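You operate a simulated robot arm through the tools that you are given. There is no shell and no other tool.

Carry out the task below with a simulated robot arm. There is one attempt and no reset: what you move stays moved.

Task
Refill both empty cells of the white tray from the middle teal drawer.
Fine: one balloon a cell; shut the drawer again; leave the tape roll in it. Where these are worked on the way, their far stop is far enough and under half their travel is too little: middle teal drawer.

The check looks at the end state, three seconds after you hand in, the way a careful person would. Anything else that was tipped, shoved, dropped, spilled or broken makes it a failure.

Robot
A 6-joint arm with a fingered hand, fixed in place. Base frame: the origin is at the foot of the arm, x ahead of it, y to its left, z up; the work surface is at about z = 868. Units: mm, degrees, N and s.
It reaches about 1346 mm from its shoulder. Its first joint turns from -149.0 to 149.0 degrees. Payload 3.5 kg.
Tool frame: the origin (TCP) lies between the finger pads and is the grasp point; the fingertips stand 26 mm ahead of it; z points along the fingers, y is the line along which they close. The gripper opens to 132 mm. The gripper's body begins 73 mm behind the TCP. The gripper is a hand of 4 fingers: y runs from the thumb to the fingers, the wrist lies at [0, 0, -234] in the tool frame, and closing takes about 1.5 s.
Orientation is that of the tool frame in the base frame, as [roll, pitch, yaw] about the fixed x, y, z axes, in that order (R = Rz(yaw) Ry(pitch) Rx(roll)). With the fingers straight down and closing along the base's y, the tool's x points along the base's -x, its y along +y and its z along -z.

Tools
- The arm moves only by the tool apply_moves. Its argument "deltas" is a list that holds one entry, the list of rows, each a list of 6 numbers: the shift along the tool's x, y, z in mm, then the turn, a rotation vector about the tool's x, y, z in degrees. In form: [[[x, y, z, wx, wy, wz], ...]]. A call has 1 to 20 rows; each row shifts and turns the commanded pose from where the row before left it, along the tool's axes as they then stand. "fingers" is the finger opening in mm, from 0 to 132, set as the call begins (left out, the last holds). A row lasts 0.2 s, in which the tool goes at most 50 mm and 8.6 degrees; a call with a longer step from one row to the next is refused whole, and so is a gripper value outside its range. A pose out of reach is approached as far as the arm can. The call stops where the force on the tool passes 50 N (or 10 N more than at its start, if that is more) or the arm is blocked; 0.2 s more then pass. The fingers move at their own pace (about 72 mm/s each) and stop on an object; they squeeze with about 25 N. The grip force told is the motor's: it shows also when the fingers shut on nothing. Time passes only in rows, and 0.2 s behind the last, so rows that do not move let the fingers close. It gives the time, the measured TCP pose, the force on the tool (base axes), the opening and the grip force at its end, in the units of the frame above (readings bear some noise), with the torque about the TCP (base axes, N m) and any sound that the robot's microphone picked up.
- Cameras (640 x 400 px; columns grow to the right, rows downward): "scene" is fixed at [222.5, -497.7, 1279.5]; the picture's right is [-0.67, -0.74, 0.00], its down [-0.52, 0.47, -0.71] and it looks along [0.53, -0.48, -0.70] (base axes); focal length 214 px, centre (320, 200). "wrist" rides on the gripper at [68, 2, -97] in the tool frame; the picture's right is [-0.03, 1.00, 0.00], its down [-0.82, -0.02, -0.58] and it looks along [-0.58, -0.01, 0.82] (tool axes); focal length 270 px, centre (320, 200). There is no depth. A picture from a camera that has moved, and an enlarged one, comes with that camera's place and axes in the base frame and with its lens.
- snapshot(camera): a new picture of that camera. No time passes.
- move_column(by): slides the trunk up (or, below 0, down) by that many mm; the arm rides with it, the base frame stays. It gives what a move gives, with no picture.
- finger_targets(finger1, finger2, finger3, thumb_bend): sets how far each is bent, from 0 (flat) to 100 (curled in); at 30 the hand is open as for a grip, at 70 the pads meet at the TCP. One left out holds its place. A second passes; each finger stops where it meets its share of the squeeze, and holds until it gets a number again. A gripper value or a shape takes the hand back. It gives what a move gives, with no picture; readings hold the bend of each and the force on the fingers (four entries, about 0 where the hand has none), thumb and palm.
- hand_shape(shape): the hand has 4 fingers and takes this shape, open, in about a second: jaw (thumb against the fingers, like two jaws); tri (thumb and two fingers); tip (a fingertip pinch); poke (one finger out to press); point (the index stretched); flat (the hand flat); cup (the hand cupped); fist (a fist). The gripper value then closes the fingers along that shape, each until it touches; the sizes above hold for jaw. It gives what a move gives, with no picture.
- close_up(camera, box): a new picture of the part [left, top, right, bottom] of that camera's present view, enlarged. No time passes.
- finish_job(): hands the job in; it is judged then, once.

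Places have to be worked out from the pictures, the camera data and where the tool is seen. Open the gripper and draw the arm clear of the work before you hand the job in, unless the task says otherwise.

The tools are called after "Call:" as a command line: name --argument value ..., lists and objects as JSON in quotes. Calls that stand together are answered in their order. apply_moves: Moves the arm, as the interface text tells. Its arguments: {"type":"object","properties":{"deltas":{"type":"array"},"fingers":{"type":"number"}},"required":["deltas"]} The other tools are called the same way: move_column (by) slides the trunk up or down; hand_shape (shape) gives the hand a shape; finger_targets (finger1, finger2, finger3, thumb_bend) moves the fingers one by one; snapshot (camera) takes a picture; close_up (camera, box) takes an enlarged picture of a part of a camera's view; finish_job () hands the job in.

At the start:

```text
clock: 0.0
tool_pos: [684.6, -686.5, 1040.2]
tcp_rot: [180.0, 0.1, -180.0]
ft_force: [0.8, -0.8, 1.2]
moment: [0.01, 0.0, 0.0]
width: 132.1
finger_force: 0.1
shape: jaw
bend: [30.0, 30.0, 30.0, 30.0]
finger forces: [0.1, 0.0, 0.0, 0.0, 0.0, 0.0]
trunk travel left (down, up): [-940.0, 30.0]
```

scene: 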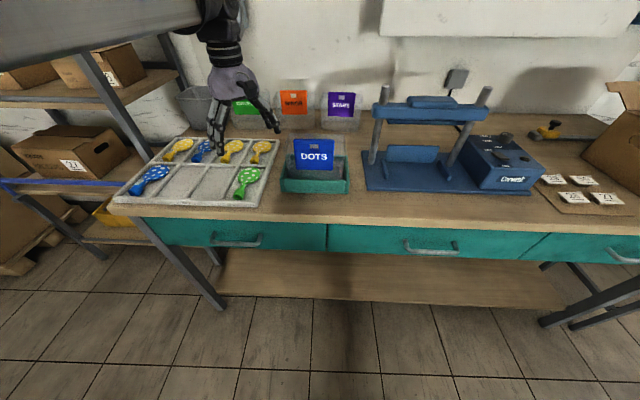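
wrist: 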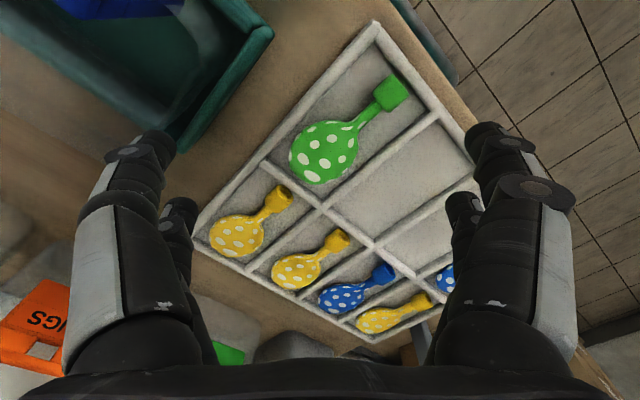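

I'll begin by looking closely at the bench, tray and drawers in the scene view.

Call:
close_up --camera "scene" --box '[100, 120, 360, 282]'

Call:
close_up --camera "scene" --box '[300, 160, 640, 372]'

Call:
close_up --camera "wrist" --box '[180, 0, 500, 200]'

```text
2.46 times, centred on (230, 201) of scene
camera zoom: at [222.5, -497.7, 1279.5], right [-0.67, -0.74, 0.0], down [-0.52, 0.47, -0.71], along [0.53, -0.48, -0.7], focal length 528 px, centre (542, 198)
```

zoom: 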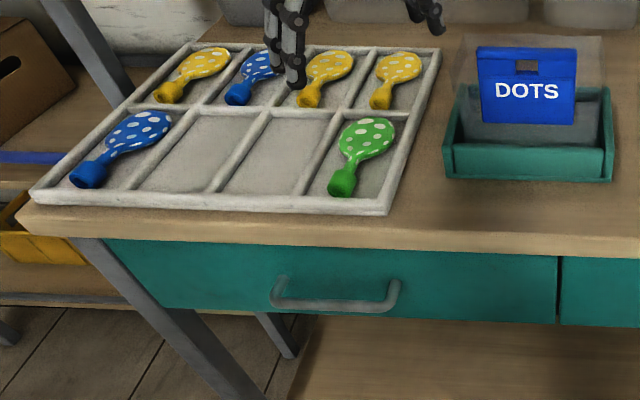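

```text
1.88 times, centred on (470, 266) of scene
camera zoom: at [222.5, -497.7, 1279.5], right [-0.67, -0.74, 0.0], down [-0.52, 0.47, -0.71], along [0.53, -0.48, -0.7], focal length 404 px, centre (38, 76)
```

zoom: 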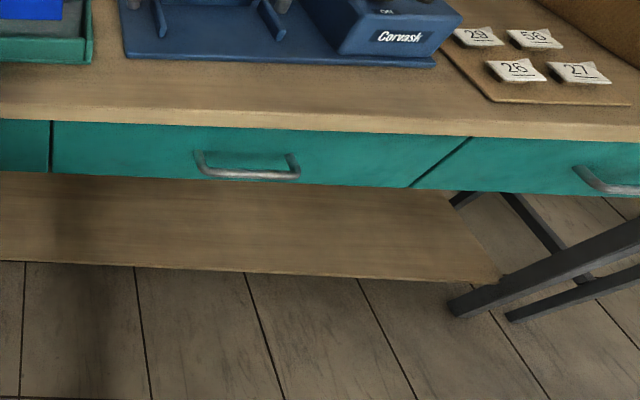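

```text
2.00 times, centred on (340, 100) of wrist
camera zoom: at [615.8, -684.2, 1137.7], right [0.03, 1.0, 0.0], down [0.82, -0.02, 0.58], along [0.58, -0.01, -0.82], focal length 541 px, centre (280, 400)
```

zoom: 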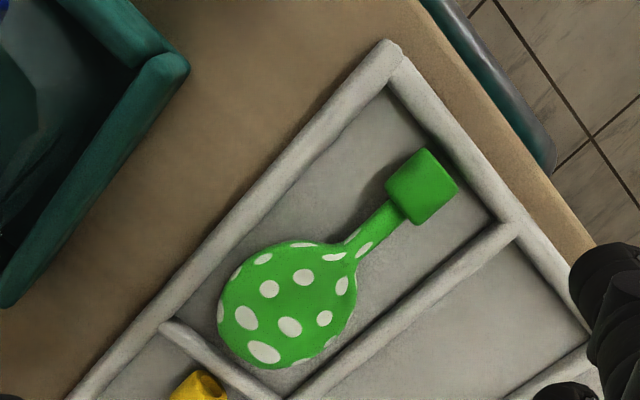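

The bench front runs at about 45° in the base frame (direction e≈(0.71,0.70), outward normal n≈(-0.70,0.71)). The middle drawer's handle is near [255,-932,780]. I'll draw the hand back off the bench along n and yaw it to line up with the bench.

Call:
apply_moves --deltas '[[[31, 31, 0, 0, 0, 0], [31, 31, 0, 0, 0, 0], [31, 31, 0, 0, 0, 0], [31, 31, 0, 0, 0, 0], [31, 31, 0, 0, 0, 0], [31, 31, 0, 0, 0, 0], [31, 31, 0, 0, 0, 0], [31, 31, 0, 0, 0, 0], [0, 0, 0, 0, 0, -7.5], [0, 0, 0, 0, 0, -7.5], [0, 0, 0, 0, 0, -7.5], [0, 0, 0, 0, 0, -7.5], [0, 0, 0, 0, 0, -7.5], [0, 0, 0, 0, 0, -7.5]]]'

Call:
snapshot --camera "wrist"

Call:
snapshot --camera "scene"

```text
clock: 3.0
tool_pos: [436.2, -437.7, 1040.7]
tcp_rot: [180.0, 0.0, -146.2]
ft_force: [0.2, -0.3, -0.2]
moment: [-0.01, -0.04, -0.03]
width: 132.0
finger_force: 0.1
shape: jaw
bend: [30.0, 30.0, 30.0, 30.0]
finger forces: [0.1, 0.0, 0.0, 0.1, 0.1, 0.0]
out of reach, approached as far as the arm can: row 13, 14
trunk travel left (down, up): [-940.0, 30.0]
```

```text
taken
camera wrist: at [378.5, -474.6, 1137.7], right [-0.53, 0.84, 0.0], down [0.69, 0.44, 0.58], along [0.49, 0.31, -0.82], focal length 270 px, centre (320, 200)
```

wrist: 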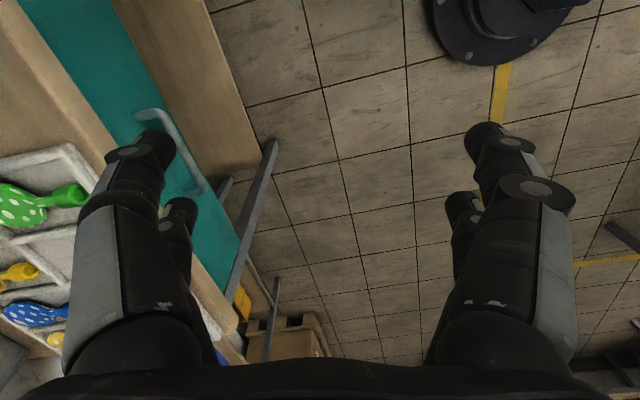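

```text
taken
```

scene: 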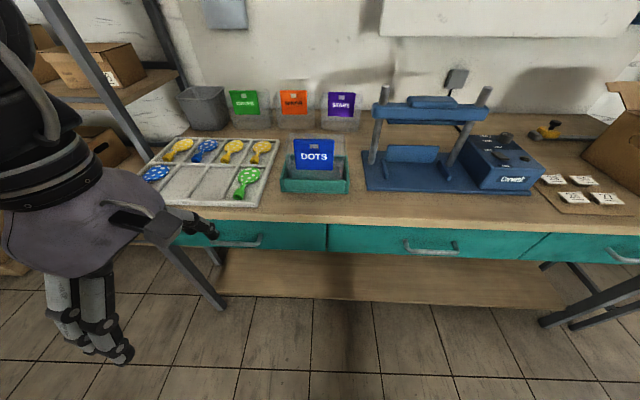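

The wrist joint limits out this way round. I'll turn the other way so the tool x ends up along +e (yaw ≈ 45°).

Call:
apply_moves --deltas '[[[0, 0, 0, 0, 0, 8], [0, 0, 0, 0, 0, 8], [0, 0, 0, 0, 0, 8], [0, 0, 0, 0, 0, 8], [0, 0, 0, 0, 0, 8], [0, 0, 0, 0, 0, 8], [0, 0, 0, 0, 0, 8], [0, 0, 0, 0, 0, 8], [0, 0, 0, 0, 0, 8], [0, 0, 0, 0, 0, 8], [0, 0, 0, 0, 0, 8], [0, 0, 0, 0, 0, 8], [0, 0, 0, 0, 0, 8], [0, 0, 0, 0, 0, 8], [0, 0, 0, 0, 0, 8], [0, 0, 0, 0, 0, 8], [0, 0, 0, 0, 0, 8], [0, 0, 0, 0, 0, 8], [0, 0, 0, 0, 0, 8], [0, 0, 0, 0, 0, 8]]]'

```text
clock: 7.2
tool_pos: [437.2, -437.2, 1040.5]
tcp_rot: [180.0, 0.1, 53.6]
ft_force: [0.4, 0.2, -0.8]
moment: [0.0, -0.02, 0.01]
width: 131.9
finger_force: 0.1
shape: jaw
bend: [30.0, 30.0, 30.0, 30.0]
finger forces: [0.0, 0.0, 0.0, 0.1, 0.1, 0.1]
trunk travel left (down, up): [-940.0, 30.0]
```

Now finish the yaw to 45° and move along -e to be in front of the middle drawer.

Call:
apply_moves --deltas '[[[0, 0, 0, 0, 0, 8.6], [-46, -2, 0, 0, 0, 0], [-46, -2, 0, 0, 0, 0], [-46, -2, 0, 0, 0, 0], [-46, -2, 0, 0, 0, 0], [-46, -2, 0, 0, 0, 0], [-46, -2, 0, 0, 0, 0], [-46, -2, 0, 0, 0, 0], [-46, -2, 0, 0, 0, 0], [-46, -2, 0, 0, 0, 0], [-46, -2, 0, 0, 0, 0], [0, 0, 0, 0, 0, 0]]]'

Call:
snapshot --camera "wrist"

Call:
snapshot --camera "scene"

```text
clock: 9.8
tool_pos: [96.5, -751.4, 1041.4]
tcp_rot: [-180.0, 0.1, 45.2]
ft_force: [-0.5, -0.8, -0.3]
moment: [-0.02, -0.01, 0.01]
width: 132.0
finger_force: 0.1
shape: jaw
bend: [30.0, 30.0, 30.0, 30.0]
finger forces: [0.0, 0.0, 0.0, 0.1, 0.1, 0.1]
trunk travel left (down, up): [-940.0, 30.0]
```

```text
taken
camera wrist: at [145.9, -704.6, 1137.8], right [0.69, -0.72, 0.0], down [-0.59, -0.56, 0.58], along [-0.42, -0.4, -0.82], focal length 270 px, centre (320, 200)
```

wrist: 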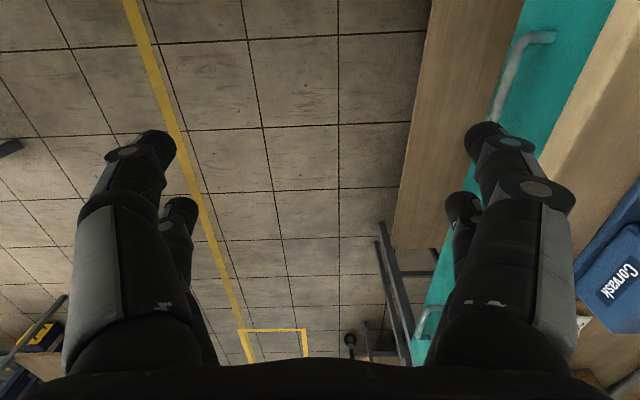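

```text
taken
```

scene: 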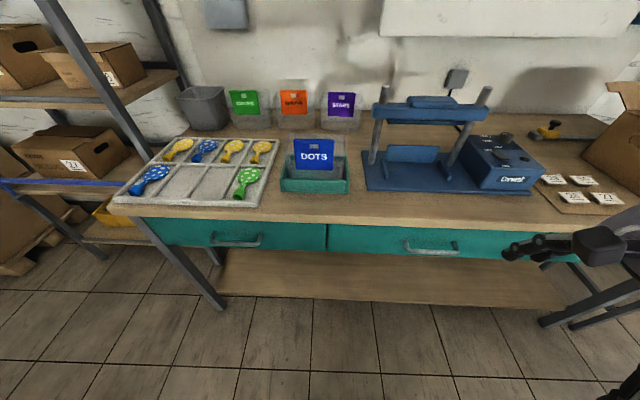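

I'll now pitch the hand to point horizontally at the drawer front (turn about tool x by −90°).

Call:
apply_moves --deltas '[[[0, 0, 0, -8.18, 0, 0], [0, 0, 0, -8.18, 0, 0], [0, 0, 0, -8.18, 0, 0], [0, 0, 0, -8.18, 0, 0], [0, 0, 0, -8.18, 0, 0], [0, 0, 0, -8.18, 0, 0], [0, 0, 0, -8.18, 0, 0], [0, 0, 0, -8.18, 0, 0], [0, 0, 0, -8.18, 0, 0], [0, 0, 0, -8.18, 0, 0], [0, 0, 0, -8.2, 0, 0], [0, 0, 0, 0, 0, 0]]]'

Call:
snapshot --camera "wrist"

Call:
snapshot --camera "scene"

```text
clock: 12.4
tool_pos: [98.1, -750.3, 1274.1]
tcp_rot: [90.0, 0.0, 45.1]
ft_force: [0.1, -0.3, -0.1]
moment: [-0.02, 0.0, -0.01]
width: 132.0
finger_force: 0.2
shape: jaw
bend: [30.0, 30.0, 30.0, 30.0]
finger forces: [0.0, 0.1, 0.0, 0.1, 0.0, 0.0]
out of reach, approached as far as the arm can: row 2, 3, 4, 5, 6, 7, 8, 9, 10, 11
trunk travel left (down, up): [-940.0, 30.0]
```

```text
taken
camera wrist: at [77.4, -632.5, 1276.1], right [-0.02, -0.02, 1.0], down [-0.99, -0.17, -0.02], along [0.17, -0.99, -0.02], focal length 270 px, centre (320, 200)
```

wrist: 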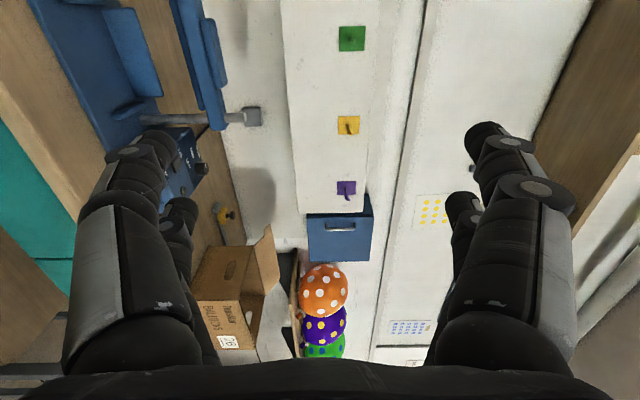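

```text
taken
```

scene: 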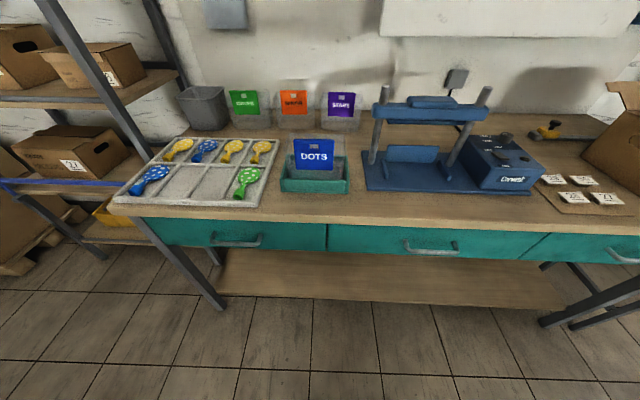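

The pose rose because of reach limits, so I'll lower the trunk with the hand horizontal to bring it near handle height. It is still about 240 mm in front of the drawer.

Call:
move_column --by -440

Call:
snapshot --camera "wrist"

Call:
snapshot --camera "scene"

```text
refused: -440 is not a number from -400 to 400
```

```text
taken
camera wrist: at [77.4, -632.5, 1276.1], right [-0.02, -0.02, 1.0], down [-0.99, -0.17, -0.02], along [0.17, -0.99, -0.02], focal length 270 px, centre (320, 200)
```

wrist: 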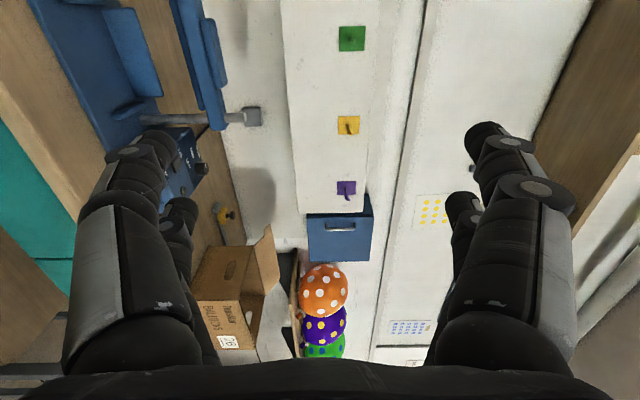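

```text
taken
```

scene: 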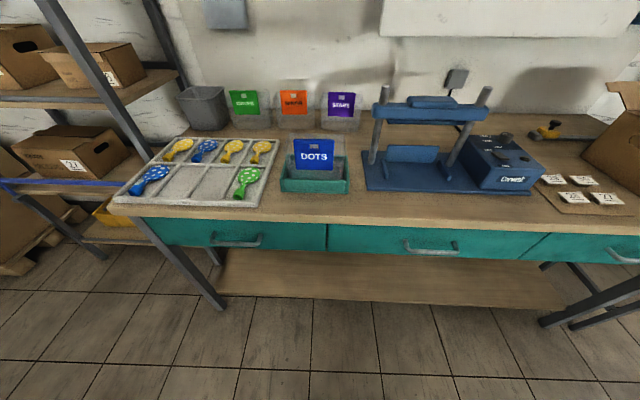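

The column accepts at most 400 mm per call, so I'll lower it by 400.

Call:
move_column --by -400

Call:
snapshot --camera "wrist"

Call:
snapshot --camera "scene"

```text
clock: 16.2
tool_pos: [97.5, -749.5, 873.5]
tcp_rot: [90.2, 0.0, 45.1]
ft_force: [-0.5, 0.3, -0.1]
moment: [0.0, 0.02, 0.0]
width: 132.0
finger_force: 0.0
shape: jaw
bend: [30.0, 30.0, 30.0, 30.0]
finger forces: [0.0, 0.0, 0.0, 0.1, 0.0, 0.0]
trunk travel left (down, up): [-540.0, 430.0]
```

```text
taken
camera wrist: at [77.5, -632.5, 876.0], right [-0.02, -0.02, 1.0], down [-0.99, -0.17, -0.02], along [0.17, -0.99, -0.02], focal length 270 px, centre (320, 200)
```

wrist: 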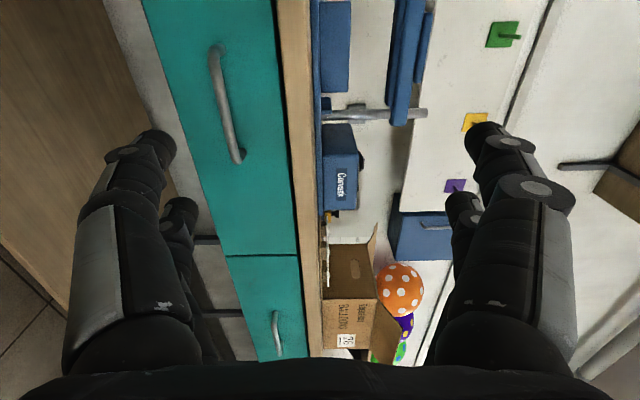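

```text
taken
```

scene: 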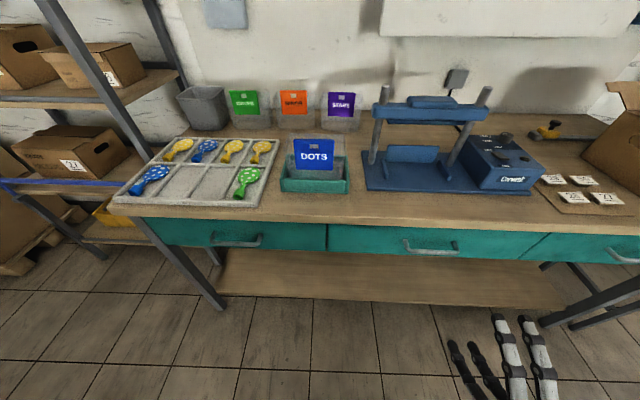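

The handle is now clearly seen; combining both views puts it at about n=-852, e=-494, z≈757. I'll drop the column by 117 mm and shift along -e, with the opening reduced to 80 mm.

Call:
move_column --by -117

Call:
apply_moves --deltas '[[[-32, 0, 0, 0, 0, 0], [0, 0, 40, 0, 0, 0], [0, 0, 40, 0, 0, 0], [0, 0, 20, 0, 0, 0], [0, 0, 0, 0, 0, 0]]]' --fingers 80

Call:
snapshot --camera "wrist"

Call:
snapshot --camera "scene"

```text
clock: 17.7
tool_pos: [97.9, -749.2, 756.5]
tcp_rot: [90.2, 0.0, 45.1]
ft_force: [-0.1, 0.3, -0.3]
moment: [0.01, 0.02, -0.02]
width: 131.8
finger_force: 0.1
shape: jaw
bend: [30.0, 30.0, 30.0, 30.0]
finger forces: [0.0, 0.0, 0.0, 0.2, 0.1, 0.1]
trunk travel left (down, up): [-423.0, 547.0]
```

```text
clock: 18.9
tool_pos: [146.1, -842.9, 756.9]
tcp_rot: [90.3, 0.0, 45.1]
ft_force: [-0.4, 0.2, -1.0]
moment: [-0.02, 0.01, -0.02]
width: 80.5
finger_force: 0.0
shape: jaw
bend: [71.0, 71.0, 71.0, 70.0]
finger forces: [0.0, 0.0, 0.0, 0.1, 0.1, 0.0]
trunk travel left (down, up): [-423.0, 547.0]
```

```text
taken
camera wrist: at [125.9, -726.0, 758.8], right [-0.02, -0.02, 1.0], down [-0.99, -0.17, -0.02], along [0.17, -0.99, -0.02], focal length 270 px, centre (320, 200)
```

wrist: 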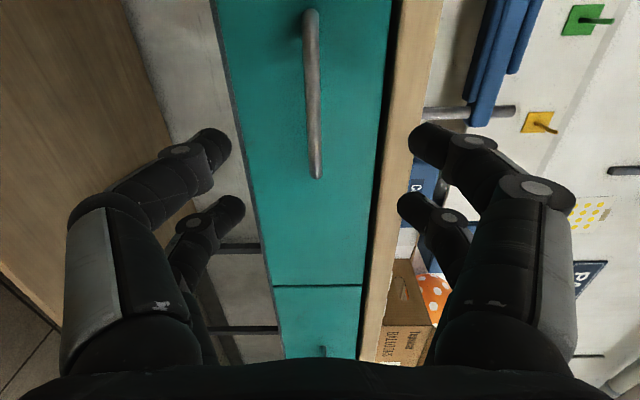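

```text
taken
```

scene: 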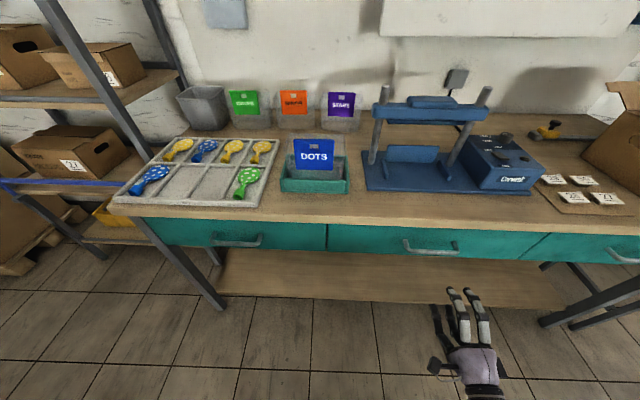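

Bar center now seen at about e=-496, z≈752, N≈-852, and the TCP is at n=-698. I'll drop 4 mm and advance 148 mm onto the bar with the fingers open.

Call:
apply_moves --deltas '[[[0, -4, 20, 0, 0, 0], [0, 0, 32, 0, 0, 0], [0, 0, 32, 0, 0, 0], [0, 0, 32, 0, 0, 0], [0, 0, 20, 0, 0, 0], [0, 0, 12, 0, 0, 0], [0, 0, 0, 0, 0, 0]]]'

Call:
snapshot --camera "wrist"

Call:
close_up --camera "scene" --box '[380, 200, 540, 300]'

```text
clock: 20.5
tool_pos: [249.6, -945.6, 756.2]
tcp_rot: [90.4, 0.1, 45.1]
ft_force: [-0.1, -0.5, -0.1]
moment: [-0.02, -0.01, -0.02]
width: 80.4
finger_force: 0.0
shape: jaw
bend: [71.0, 71.0, 71.0, 70.0]
finger forces: [0.1, 0.1, 0.0, 0.0, 0.0, 0.1]
out of reach, approached as far as the arm can: row 1
trunk travel left (down, up): [-423.0, 547.0]
```

```text
taken
camera wrist: at [229.8, -829.5, 758.7], right [-0.01, -0.02, 1.0], down [-0.99, -0.17, -0.02], along [0.17, -0.99, -0.02], focal length 270 px, centre (320, 200)
```

wrist: 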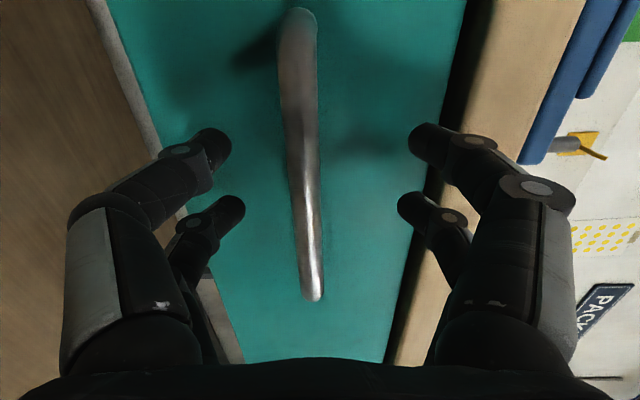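

```text
4.00 times, centred on (460, 250) of scene
camera zoom: at [222.5, -497.7, 1279.5], right [-0.67, -0.74, 0.0], down [-0.52, 0.47, -0.71], along [0.53, -0.48, -0.7], focal length 858 px, centre (-240, 0)
```

zoom: 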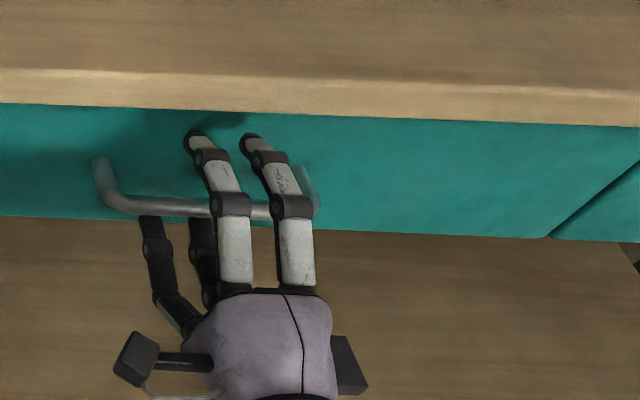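

The bar is centred between fingers and thumb, but about 7 mm low, and the arm's own downward reach is limited. I'll lower the column 7 mm and then advance 4 mm and close on the bar.

Call:
move_column --by -7

Call:
apply_moves --deltas '[[[0, 0, 4, 0, 0, 0], [0, 0, 0, 0, 0, 0], [0, 0, 0, 0, 0, 0], [0, 0, 0, 0, 0, 0], [0, 0, 0, 0, 0, 0], [0, 0, 0, 0, 0, 0], [0, 0, 0, 0, 0, 0], [0, 0, 0, 0, 0, 0], [0, 0, 0, 0, 0, 0]]]' --fingers 0

Call:
snapshot --camera "wrist"

```text
clock: 21.1
tool_pos: [249.8, -946.7, 749.6]
tcp_rot: [90.3, 0.0, 45.0]
ft_force: [0.1, 0.2, 0.2]
moment: [0.03, -0.01, 0.0]
width: 80.3
finger_force: 0.0
shape: jaw
bend: [71.0, 71.0, 71.0, 70.0]
finger forces: [0.0, 0.1, 0.0, 0.1, 0.0, 0.0]
trunk travel left (down, up): [-416.0, 554.0]
```

```text
clock: 23.1
tool_pos: [253.2, -949.4, 748.6]
tcp_rot: [90.3, 0.0, 45.1]
ft_force: [0.4, -0.8, -2.4]
moment: [-0.04, 0.01, -0.02]
width: 0.2
finger_force: 25.3
shape: jaw
bend: [62.0, 63.0, 63.0, 70.0]
finger forces: [0.1, 0.0, 0.0, 0.0, 0.0, 0.1]
trunk travel left (down, up): [-416.0, 554.0]
```

```text
taken
camera wrist: at [232.5, -832.7, 751.5], right [-0.01, -0.02, 1.0], down [-0.99, -0.17, -0.02], along [0.17, -0.99, -0.02], focal length 270 px, centre (320, 200)
```

wrist: 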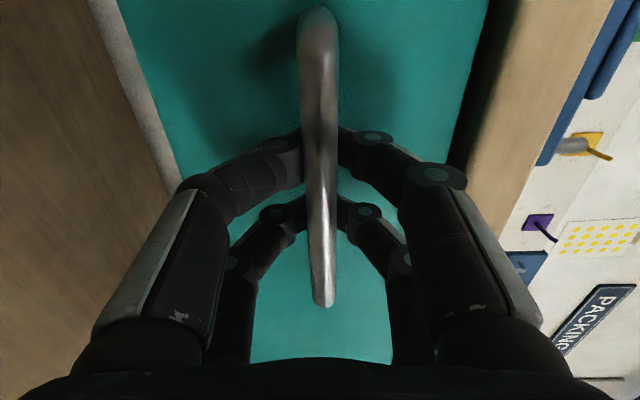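

The fingertips have met behind the bar, hooking it. I'll pull back along the tool axis.

Call:
apply_moves --deltas '[[[0, 0, -10, 0, 0, 0], [0, 0, -20, 0, 0, 0], [0, 0, -20, 0, 0, 0], [0, 0, -20, 0, 0, 0], [0, 0, -20, 0, 0, 0], [0, 0, -20, 0, 0, 0], [0, 0, 0, 0, 0, 0]]]'

Call:
snapshot --camera "wrist"

Call:
snapshot --camera "scene"

```text
clock: 24.7
tool_pos: [174.6, -872.4, 748.7]
tcp_rot: [90.2, 0.0, 45.1]
ft_force: [0.2, -0.2, 0.4]
moment: [-0.01, 0.01, 0.01]
width: 0.1
finger_force: 24.7
shape: jaw
bend: [62.0, 63.0, 63.0, 70.0]
finger forces: [0.1, 0.0, 0.0, 0.0, 0.0, 0.1]
trunk travel left (down, up): [-416.0, 554.0]
```

```text
taken
camera wrist: at [154.4, -755.0, 751.7], right [-0.01, -0.02, 1.0], down [-0.99, -0.17, -0.02], along [0.17, -0.99, -0.02], focal length 270 px, centre (320, 200)
```

wrist: 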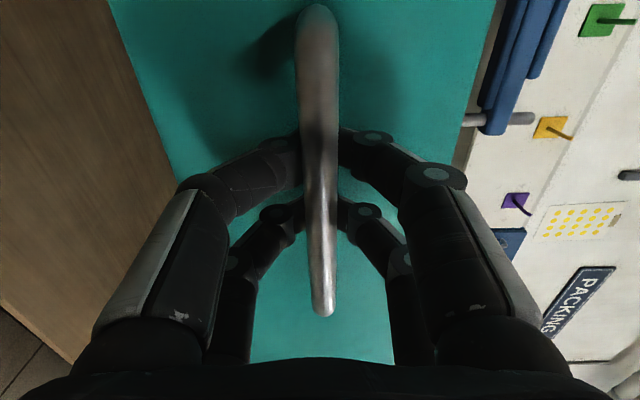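

```text
taken
```

scene: 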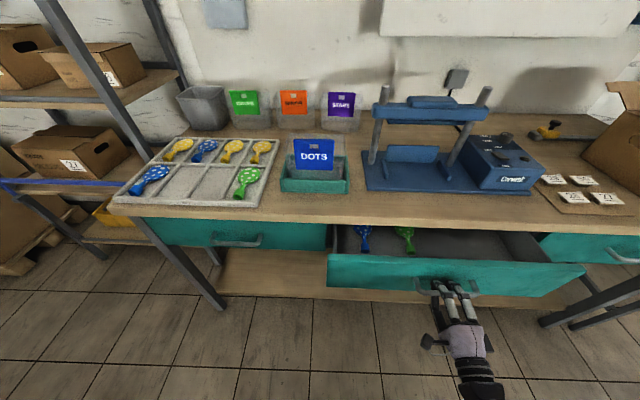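

The drawer slides out and I can see blue and green balloons at its left. I'll keep pulling gently toward the far stop.

Call:
apply_moves --deltas '[[[0, 0, -15, 0, 0, 0], [0, 0, -20, 0, 0, 0], [0, 0, -20, 0, 0, 0], [0, 0, -20, 0, 0, 0], [0, 0, -20, 0, 0, 0], [0, 0, -20, 0, 0, 0], [0, 0, -20, 0, 0, 0], [0, 0, 0, 0, 0, 0]]]'

Call:
snapshot --camera "scene"

```text
clock: 26.5
tool_pos: [79.1, -774.7, 749.8]
tcp_rot: [90.3, 0.0, 45.1]
ft_force: [-0.1, -0.4, -0.1]
moment: [-0.03, 0.02, -0.01]
width: 0.0
finger_force: 25.4
shape: jaw
bend: [62.0, 63.0, 63.0, 70.0]
finger forces: [0.1, 0.1, 0.0, 0.0, 0.0, 0.1]
trunk travel left (down, up): [-416.0, 554.0]
```

```text
taken
```

scene: 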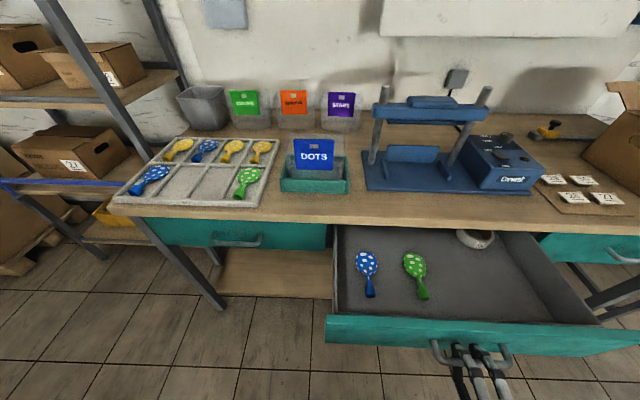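

Both balloons are in full view with the tape roll further back. I'll keep pulling to find the far stop.

Call:
apply_moves --deltas '[[[0, 0, -12, 0, 0, 0], [0, 0, -12, 0, 0, 0], [0, 0, -12, 0, 0, 0], [0, 0, -12, 0, 0, 0], [0, 0, -12, 0, 0, 0], [0, 0, -12, 0, 0, 0], [0, 0, -12, 0, 0, 0], [0, 0, -12, 0, 0, 0], [0, 0, -12, 0, 0, 0], [0, 0, -12, 0, 0, 0]]]'

Call:
snapshot --camera "scene"

```text
clock: 28.7
tool_pos: [-2.1, -693.0, 747.1]
tcp_rot: [90.5, 0.0, 45.2]
ft_force: [0.4, -0.9, 0.2]
moment: [0.0, 0.04, 0.04]
width: 0.1
finger_force: 24.9
shape: jaw
bend: [63.0, 63.0, 63.0, 70.0]
finger forces: [0.0, 0.0, 0.0, 0.0, 0.0, 0.0]
trunk travel left (down, up): [-416.0, 554.0]
```

```text
taken
```

scene: 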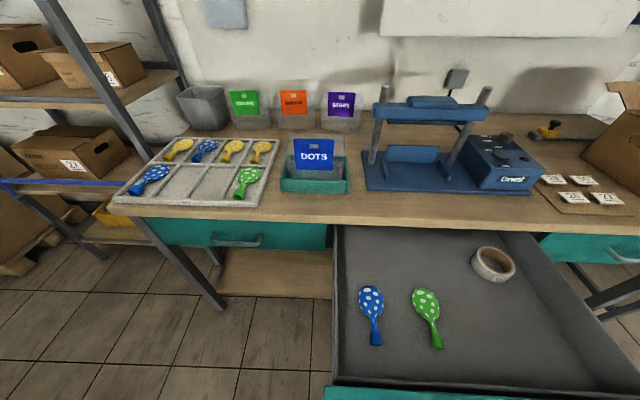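

The drawer has come out about 360 mm with both balloons and the tape roll fully visible, which is well past half travel. I'll open the fingers and back away from the handle.

Call:
apply_moves --deltas '[[[0, 0, 0, 0, 0, 0], [0, 0, 0, 0, 0, 0], [0, 0, 0, 0, 0, 0], [0, 0, 0, 0, 0, 0], [0, 0, 0, 0, 0, 0], [0, 0, 0, 0, 0, 0], [0, 0, 0, 0, 0, 0], [0, 0, 0, 0, 0, 0]]]' --fingers 80

Call:
snapshot --camera "wrist"

```text
clock: 30.5
tool_pos: [-1.1, -694.0, 747.1]
tcp_rot: [90.6, 0.1, 45.1]
ft_force: [0.2, -0.3, 0.6]
moment: [0.05, -0.03, 0.0]
width: 79.5
finger_force: 0.0
shape: jaw
bend: [71.0, 71.0, 71.0, 70.0]
finger forces: [0.0, 0.0, 0.1, 0.1, 0.1, 0.0]
trunk travel left (down, up): [-416.0, 554.0]
```

```text
taken
camera wrist: at [-22.7, -576.8, 749.9], right [-0.01, -0.02, 1.0], down [-0.99, -0.17, -0.01], along [0.17, -0.98, -0.02], focal length 270 px, centre (320, 200)
```

wrist: 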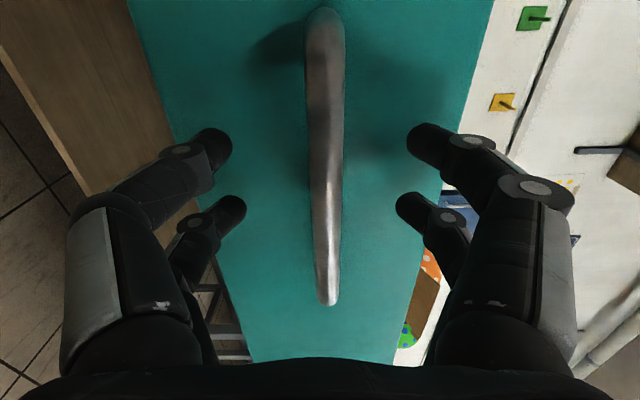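

Retreat 100 mm, rise 200 mm, then rotate back to fingers-down.

Call:
apply_moves --deltas '[[[0, 0, -25, 0, 0, 0], [0, 0, -35, 0, 0, 0], [0, 0, -40, 0, 0, 0], [0, 40, 0, 0, 0, 0], [0, 40, 0, 0, 0, 0], [0, 40, 0, 0, 0, 0], [0, 40, 0, 0, 0, 0], [0, 40, 0, 0, 0, 0], [0, 0, 0, 8.18, 0, 0], [0, 0, 0, 8.18, 0, 0], [0, 0, 0, 8.18, 0, 0], [0, 0, 0, 8.18, 0, 0], [0, 0, 0, 8.18, 0, 0], [0, 0, 0, 8.18, 0, 0], [0, 0, 0, 8.18, 0, 0], [0, 0, 0, 8.18, 0, 0], [0, 0, 0, 8.18, 0, 0], [0, 0, 0, 8.18, 0, 0], [0, 0, 0, 8.2, 0, 0]]]'

Call:
snapshot --camera "wrist"

Call:
snapshot --camera "scene"

```text
clock: 34.5
tool_pos: [-77.2, -624.1, 516.3]
tcp_rot: [-179.6, 0.0, 45.1]
ft_force: [-0.8, 0.5, 0.1]
moment: [-0.01, 0.01, -0.01]
width: 80.2
finger_force: 0.1
shape: jaw
bend: [71.0, 71.0, 71.0, 70.0]
finger forces: [0.1, 0.0, 0.0, 0.0, 0.0, 0.1]
out of reach, approached as far as the arm can: row 4, 5, 6, 7, 8, 9, 10, 11, 12, 13, 14, 15, 16, 17, 18
trunk travel left (down, up): [-416.0, 554.0]
```

```text
taken
camera wrist: at [-26.8, -577.5, 613.7], right [0.69, -0.72, -0.01], down [-0.59, -0.57, 0.58], along [-0.42, -0.39, -0.82], focal length 270 px, centre (320, 200)
```

wrist: 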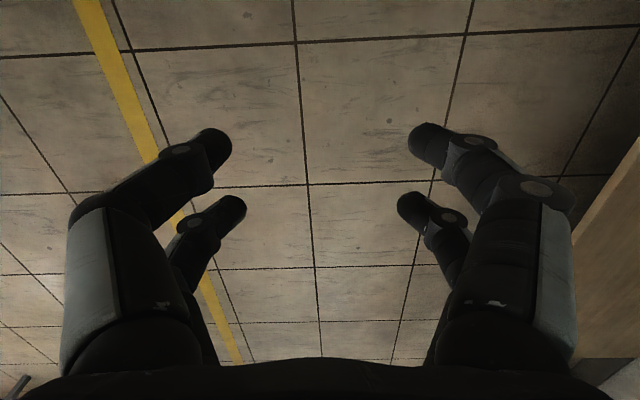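

```text
taken
```

scene: 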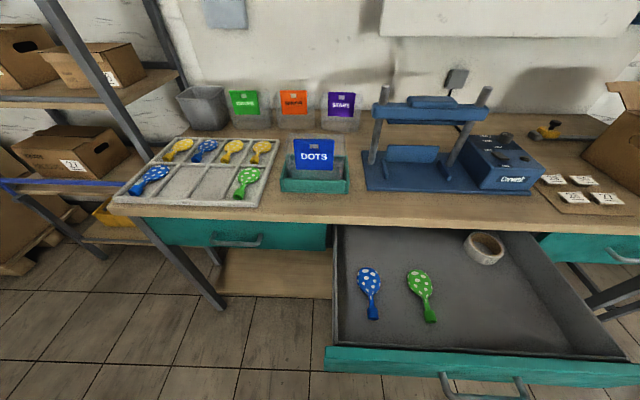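

The wrist height is evidently set only by the trunk (the arm itself moves in a level plane), so vertical moves go through the column. The drawer is still well open. I'll raise the trunk 400 mm with the hand clear in front of the drawer.

Call:
move_column --by 400

Call:
move_column --by 60

Call:
snapshot --camera "wrist"

Call:
close_up --camera "scene" --box '[310, 210, 630, 410]'

```text
clock: 38.3
tool_pos: [-76.4, -624.6, 916.6]
tcp_rot: [-179.7, 0.0, 45.2]
ft_force: [1.0, 0.3, 0.4]
moment: [0.0, -0.01, 0.03]
width: 79.7
finger_force: 0.0
shape: jaw
bend: [71.0, 71.0, 71.0, 70.0]
finger forces: [0.0, 0.1, 0.0, 0.1, 0.0, 0.1]
trunk travel left (down, up): [-816.0, 154.0]
```

```text
clock: 39.3
tool_pos: [-75.7, -625.1, 977.2]
tcp_rot: [-179.7, 0.0, 45.0]
ft_force: [0.3, 0.4, 0.1]
moment: [0.01, -0.01, 0.01]
width: 79.8
finger_force: 0.1
shape: jaw
bend: [71.0, 71.0, 71.0, 70.0]
finger forces: [0.1, 0.0, 0.0, 0.0, 0.1, 0.1]
trunk travel left (down, up): [-876.0, 94.0]
```

```text
taken
camera wrist: at [-26.5, -577.4, 1073.7], right [0.69, -0.72, 0.0], down [-0.59, -0.57, 0.58], along [-0.42, -0.4, -0.82], focal length 270 px, centre (320, 200)
```

wrist: 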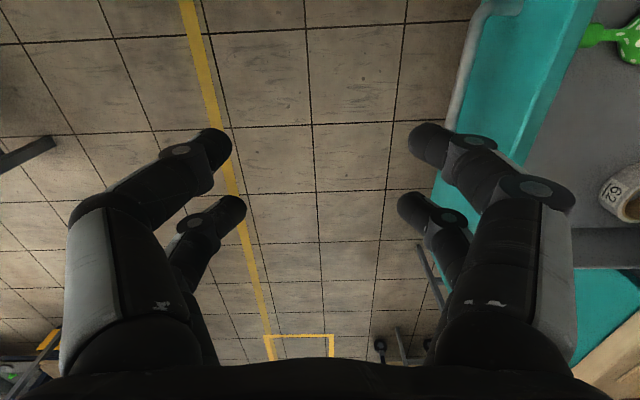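

```text
refused: 410 is not a number from 0 to 400
```

Now yaw 90° so that the fingers close along the bench direction e, and move over the drawer for a look at the balloons.

Call:
apply_moves --deltas '[[[0, 0, 0, 0, 0, -8.18], [0, 0, 0, 0, 0, -8.18], [0, 0, 0, 0, 0, -8.18], [0, 0, 0, 0, 0, -8.18], [0, 0, 0, 0, 0, -8.18], [0, 0, 0, 0, 0, -8.18], [0, 0, 0, 0, 0, -8.18], [0, 0, 0, 0, 0, -8.18], [0, 0, 0, 0, 0, -8.18], [0, 0, 0, 0, 0, -8.18], [0, 0, 0, 0, 0, -8.2], [-43, 15, 0, 0, 0, 0], [-43, 15, 0, 0, 0, 0], [-43, 15, 0, 0, 0, 0], [-43, 15, 0, 0, 0, 0], [-43, 14, 0, 0, 0, 0], [-43, 14, 0, 0, 0, 0], [-43, 14, 0, 0, 0, 0], [-40, 14, 0, 0, 0, 0], [0, 0, 0, 0, 0, 0]]]'

Call:
snapshot --camera "wrist"

Call:
snapshot --camera "scene"

```text
clock: 43.5
tool_pos: [247.7, -782.8, 978.0]
tcp_rot: [179.9, -0.3, 135.0]
ft_force: [0.1, 0.5, 0.1]
moment: [-0.01, -0.02, 0.02]
width: 79.6
finger_force: 0.0
shape: jaw
bend: [71.0, 71.0, 71.0, 70.0]
finger forces: [0.0, 0.0, 0.0, 0.0, 0.0, 0.1]
trunk travel left (down, up): [-876.0, 94.0]
```

```text
taken
camera wrist: at [200.6, -733.5, 1074.1], right [0.72, 0.69, 0.0], down [0.57, -0.59, 0.57], along [0.4, -0.42, -0.82], focal length 270 px, centre (320, 200)
```

wrist: 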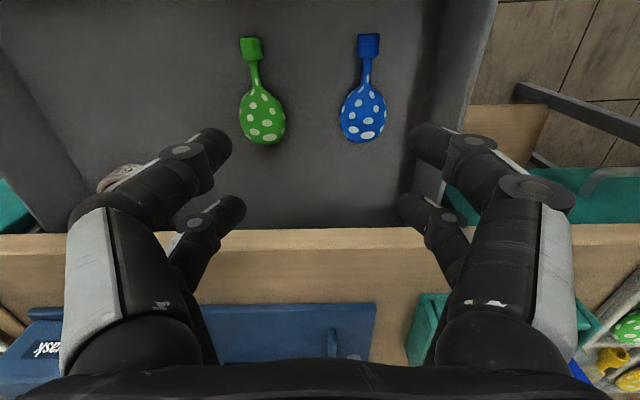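

```text
taken
```

scene: 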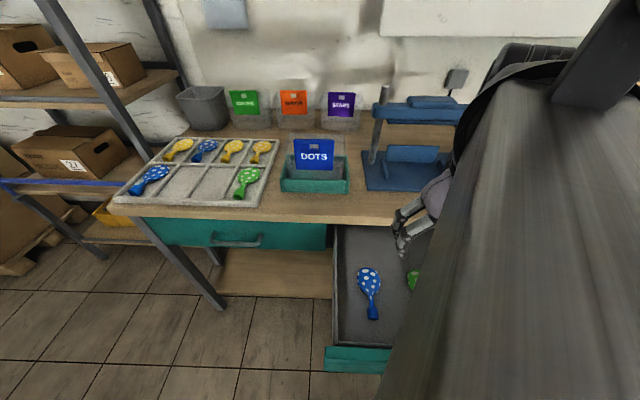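

Yaw is aligned with the bench. The blue balloon lies at e≈-321 with its head at n≈-770 and cuff at n≈-696; the green one is at e≈-450. I'll move above the blue neck, lower part-way and re-measure.

Call:
apply_moves --deltas '[[[10, 29, 0, 0, 0, 0], [10, 28, 0, 0, 0, 0], [0, 0, 0, 0, 0, 0]]]' --fingers 64

Call:
move_column --by -120

Call:
snapshot --camera "wrist"

Call:
snapshot --camera "scene"

```text
clock: 44.3
tool_pos: [274.0, -727.1, 976.5]
tcp_rot: [179.9, -0.4, 135.1]
ft_force: [0.8, 0.0, 0.4]
moment: [0.0, -0.01, -0.04]
width: 64.7
finger_force: 0.0
shape: jaw
bend: [73.0, 73.0, 73.0, 70.0]
finger forces: [0.0, 0.1, 0.0, 0.0, 0.0, 0.0]
trunk travel left (down, up): [-876.0, 94.0]
```

```text
clock: 45.8
tool_pos: [273.2, -727.0, 858.1]
tcp_rot: [-180.0, -0.3, 135.1]
ft_force: [-0.3, 1.0, -0.5]
moment: [0.0, -0.01, 0.03]
width: 64.6
finger_force: 0.0
shape: jaw
bend: [73.0, 73.0, 73.0, 70.0]
finger forces: [0.0, 0.1, 0.0, 0.0, 0.0, 0.1]
trunk travel left (down, up): [-756.0, 214.0]
```

```text
taken
camera wrist: at [226.1, -678.0, 954.1], right [0.72, 0.69, 0.0], down [0.57, -0.59, 0.57], along [0.4, -0.42, -0.82], focal length 270 px, centre (320, 200)
```

wrist: 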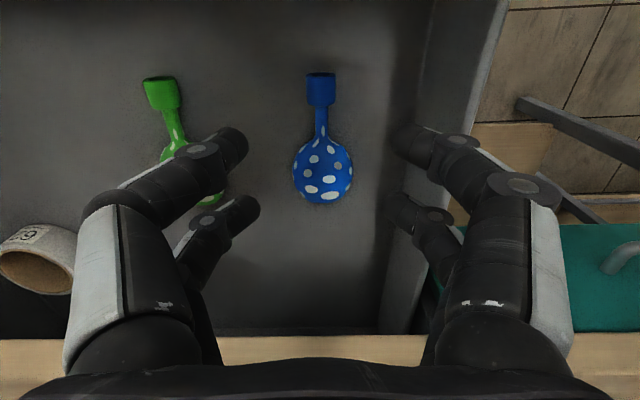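

```text
taken
```

scene: 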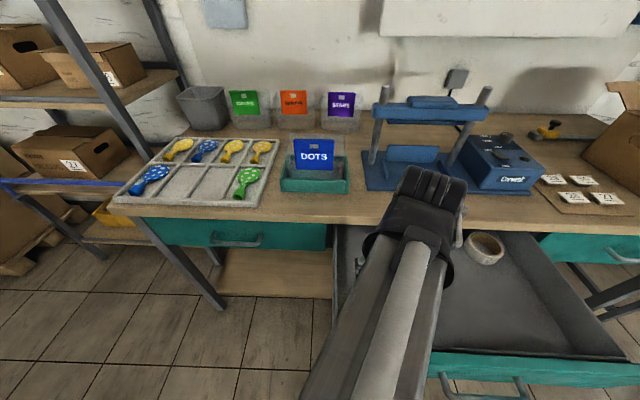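

TCP is right above the blue neck/cuff. Floor estimates scatter between z≈690 and 715, so I'll lower in stages, watching force and pictures.

Call:
move_column --by -90

Call:
snapshot --camera "wrist"

Call:
close_up --camera "scene" --box '[320, 200, 480, 300]'

```text
clock: 47.0
tool_pos: [273.6, -727.5, 767.2]
tcp_rot: [180.0, -0.3, 135.1]
ft_force: [0.2, -1.0, -0.4]
moment: [0.02, 0.01, -0.01]
width: 64.5
finger_force: 0.0
shape: jaw
bend: [73.0, 73.0, 73.0, 70.0]
finger forces: [0.1, 0.1, 0.0, 0.0, 0.1, 0.0]
trunk travel left (down, up): [-666.0, 304.0]
```

```text
taken
camera wrist: at [226.1, -678.0, 864.1], right [0.72, 0.69, 0.0], down [0.57, -0.59, 0.57], along [0.4, -0.42, -0.82], focal length 270 px, centre (320, 200)
```

wrist: 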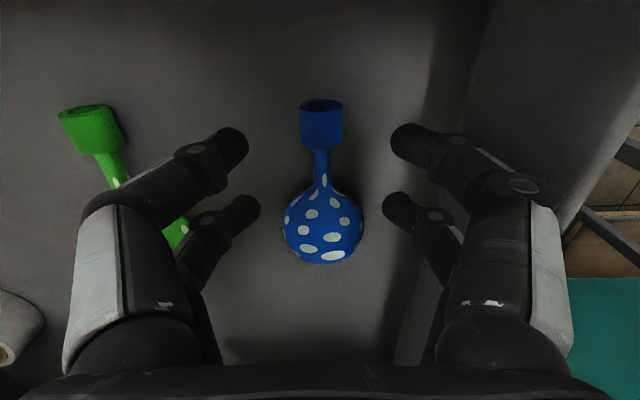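

```text
4.00 times, centred on (400, 250) of scene
camera zoom: at [222.5, -497.7, 1279.5], right [-0.67, -0.74, 0.0], down [-0.52, 0.47, -0.71], along [0.53, -0.48, -0.7], focal length 858 px, centre (0, 0)
```

zoom: 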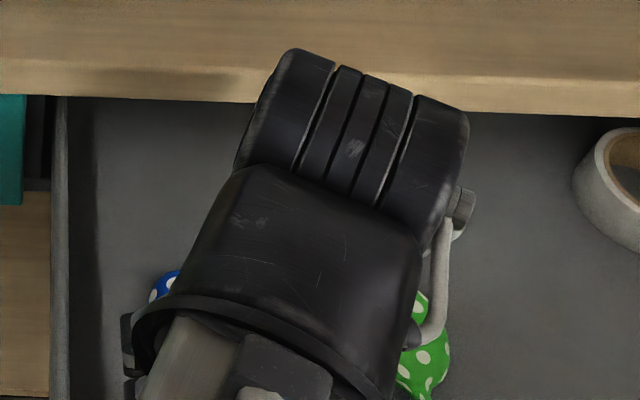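

Parallax puts the cuff centre at z≈700 and the drawer floor near 687. I'll shift 8 mm toward the head and lower so fingertips are just above the floor.

Call:
apply_moves --deltas '[[[-8, 0, 0, 0, 0, 0], [0, 0, 0, 0, 0, 0]]]'

Call:
move_column --by -40

Call:
snapshot --camera "wrist"

```text
clock: 47.6
tool_pos: [277.6, -732.5, 767.3]
tcp_rot: [-180.0, -0.3, 135.2]
ft_force: [0.7, 0.3, -0.3]
moment: [-0.03, 0.0, 0.01]
width: 64.6
finger_force: 0.1
shape: jaw
bend: [73.0, 73.0, 73.0, 70.0]
finger forces: [0.1, 0.1, 0.0, 0.0, 0.1, 0.0]
trunk travel left (down, up): [-666.0, 304.0]
```

```text
clock: 48.5
tool_pos: [279.6, -732.2, 726.0]
tcp_rot: [180.0, -0.3, 135.2]
ft_force: [-0.3, -0.2, -0.6]
moment: [0.01, -0.02, 0.02]
width: 64.6
finger_force: 0.0
shape: jaw
bend: [73.0, 73.0, 73.0, 70.0]
finger forces: [0.0, 0.0, 0.1, 0.0, 0.0, 0.0]
trunk travel left (down, up): [-626.0, 344.0]
```

```text
taken
camera wrist: at [231.7, -683.6, 824.0], right [0.72, 0.69, 0.0], down [0.57, -0.59, 0.57], along [0.4, -0.42, -0.82], focal length 270 px, centre (320, 200)
```

wrist: 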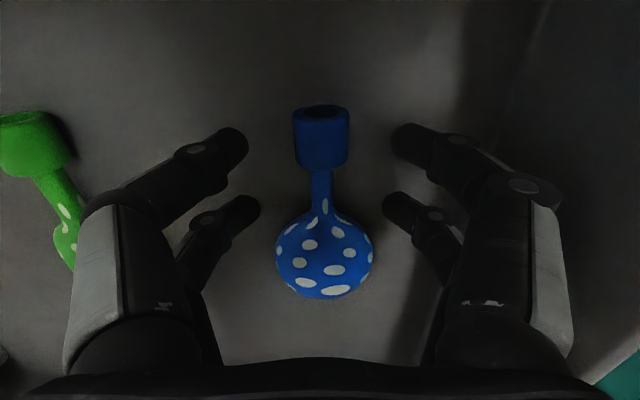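

Fingers straddle the cuff and neck. Cuff centre z≈700 is consistent. I'll lower 8 mm more and close.

Call:
move_column --by -8

Call:
apply_moves --deltas '[[[0, 0, 0, 0, 0, 0], [0, 0, 0, 0, 0, 0], [0, 0, 0, 0, 0, 0], [0, 0, 0, 0, 0, 0], [0, 0, 0, 0, 0, 0], [0, 0, 0, 0, 0, 0], [0, 0, 0, 0, 0, 0], [0, 0, 0, 0, 0, 0]]]' --fingers 0

Call:
snapshot --camera "wrist"

```text
clock: 49.0
tool_pos: [279.0, -732.7, 718.4]
tcp_rot: [-180.0, -0.3, 135.0]
ft_force: [-0.2, 0.0, 0.0]
moment: [0.01, 0.0, 0.03]
width: 64.8
finger_force: 0.2
shape: jaw
bend: [73.0, 73.0, 73.0, 70.0]
finger forces: [0.1, 0.0, 0.0, 0.1, 0.1, 0.0]
trunk travel left (down, up): [-618.0, 352.0]
```

```text
clock: 50.8
tool_pos: [278.1, -732.2, 718.8]
tcp_rot: [-180.0, -0.4, 135.1]
ft_force: [-0.1, 0.6, -1.3]
moment: [0.0, 0.0, -0.01]
width: 16.2
finger_force: 14.0
shape: jaw
bend: [73.0, 71.0, 71.0, 70.0]
finger forces: [12.5, 12.1, 12.2, 0.1, 12.5, 0.0]
trunk travel left (down, up): [-618.0, 352.0]
```

```text
taken
camera wrist: at [231.7, -683.6, 816.0], right [0.72, 0.69, 0.0], down [0.57, -0.59, 0.57], along [0.4, -0.42, -0.82], focal length 270 px, centre (320, 200)
```

wrist: 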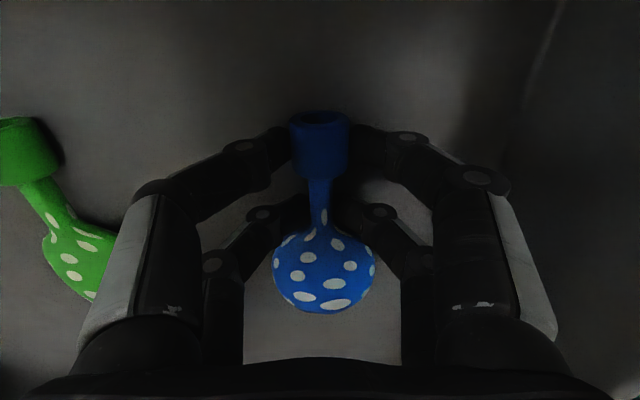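

Gripped at 16 mm with force on every finger. I'll lift 40 mm and check that the balloon comes along.

Call:
move_column --by 40

Call:
snapshot --camera "wrist"

```text
clock: 51.7
tool_pos: [278.5, -733.9, 759.4]
tcp_rot: [-179.9, -0.4, 135.1]
ft_force: [0.4, 0.0, -0.4]
moment: [0.01, 0.02, 0.0]
width: 16.0
finger_force: 14.5
shape: jaw
bend: [73.0, 71.0, 71.0, 70.0]
finger forces: [12.6, 12.1, 12.1, 0.1, 12.5, 0.0]
trunk travel left (down, up): [-658.0, 312.0]
```

```text
taken
camera wrist: at [231.7, -683.6, 856.0], right [0.72, 0.69, 0.0], down [0.57, -0.59, 0.57], along [0.4, -0.42, -0.82], focal length 270 px, centre (320, 200)
```

wrist: 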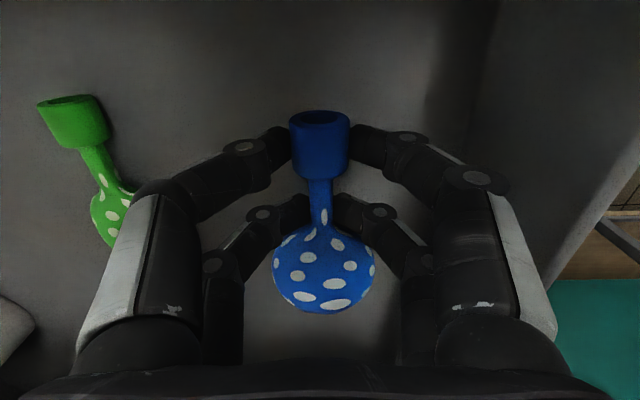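

Held firmly. I'll raise it well clear, then travel along +e in front of the bench edge toward the tray.

Call:
move_column --by 250

Call:
apply_moves --deltas '[[[20, 20, 0, 0, 0, 0], [20, 40, 0, 0, 0, 0], [5, 45, 0, 0, 0, 0], [0, 46, 0, 0, 0, 0], [0, 46, 0, 0, 0, 0], [0, 46, 0, 0, 0, 0], [0, 46, 0, 0, 0, 0], [0, 46, 0, 0, 0, 0], [0, 46, 0, 0, 0, 0], [0, 46, 0, 0, 0, 0], [0, 46, 0, 0, 0, 0], [0, 46, 0, 0, 0, 0], [0, 42, 0, 0, 0, 0], [0, 0, 0, 0, 0, 0]]]'

Call:
snapshot --camera "wrist"

Call:
snapshot --camera "scene"

```text
clock: 54.2
tool_pos: [278.6, -732.2, 1008.1]
tcp_rot: [179.9, -0.3, 135.0]
ft_force: [0.5, 0.3, -0.2]
moment: [0.0, 0.0, -0.01]
width: 16.1
finger_force: 14.0
shape: jaw
bend: [73.0, 71.0, 71.0, 70.0]
finger forces: [12.5, 12.1, 12.1, 0.1, 12.5, 0.0]
trunk travel left (down, up): [-908.0, 62.0]
```

```text
clock: 57.2
tool_pos: [645.7, -304.0, 1008.9]
tcp_rot: [-180.0, -0.3, 135.2]
ft_force: [0.0, -0.1, -0.1]
moment: [-0.02, 0.02, -0.01]
width: 15.8
finger_force: 13.6
shape: jaw
bend: [73.0, 71.0, 71.0, 70.0]
finger forces: [12.5, 12.0, 12.0, 0.2, 12.6, 0.0]
trunk travel left (down, up): [-908.0, 62.0]
```

```text
taken
camera wrist: at [598.0, -254.3, 1106.1], right [0.72, 0.69, 0.0], down [0.57, -0.59, 0.57], along [0.4, -0.42, -0.82], focal length 270 px, centre (320, 200)
```

wrist: 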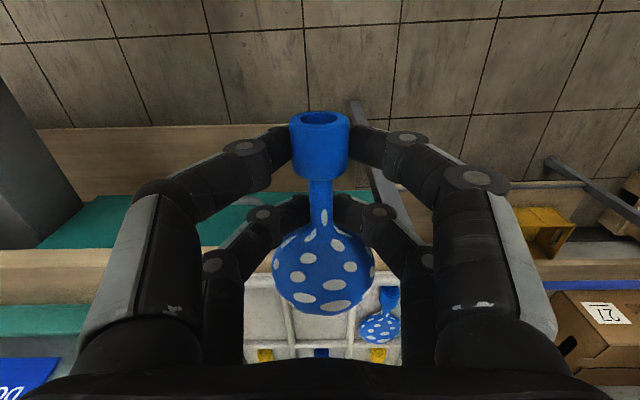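

```text
taken
```

scene: 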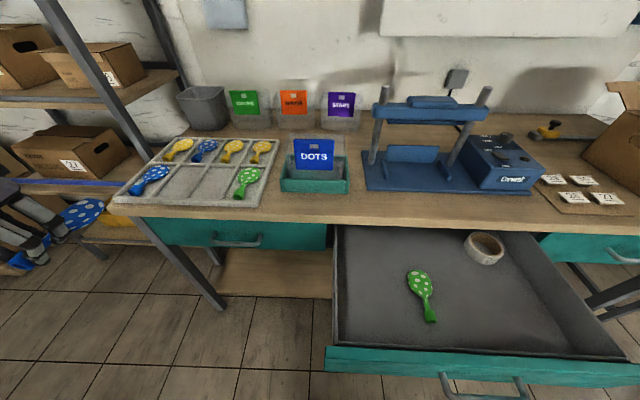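

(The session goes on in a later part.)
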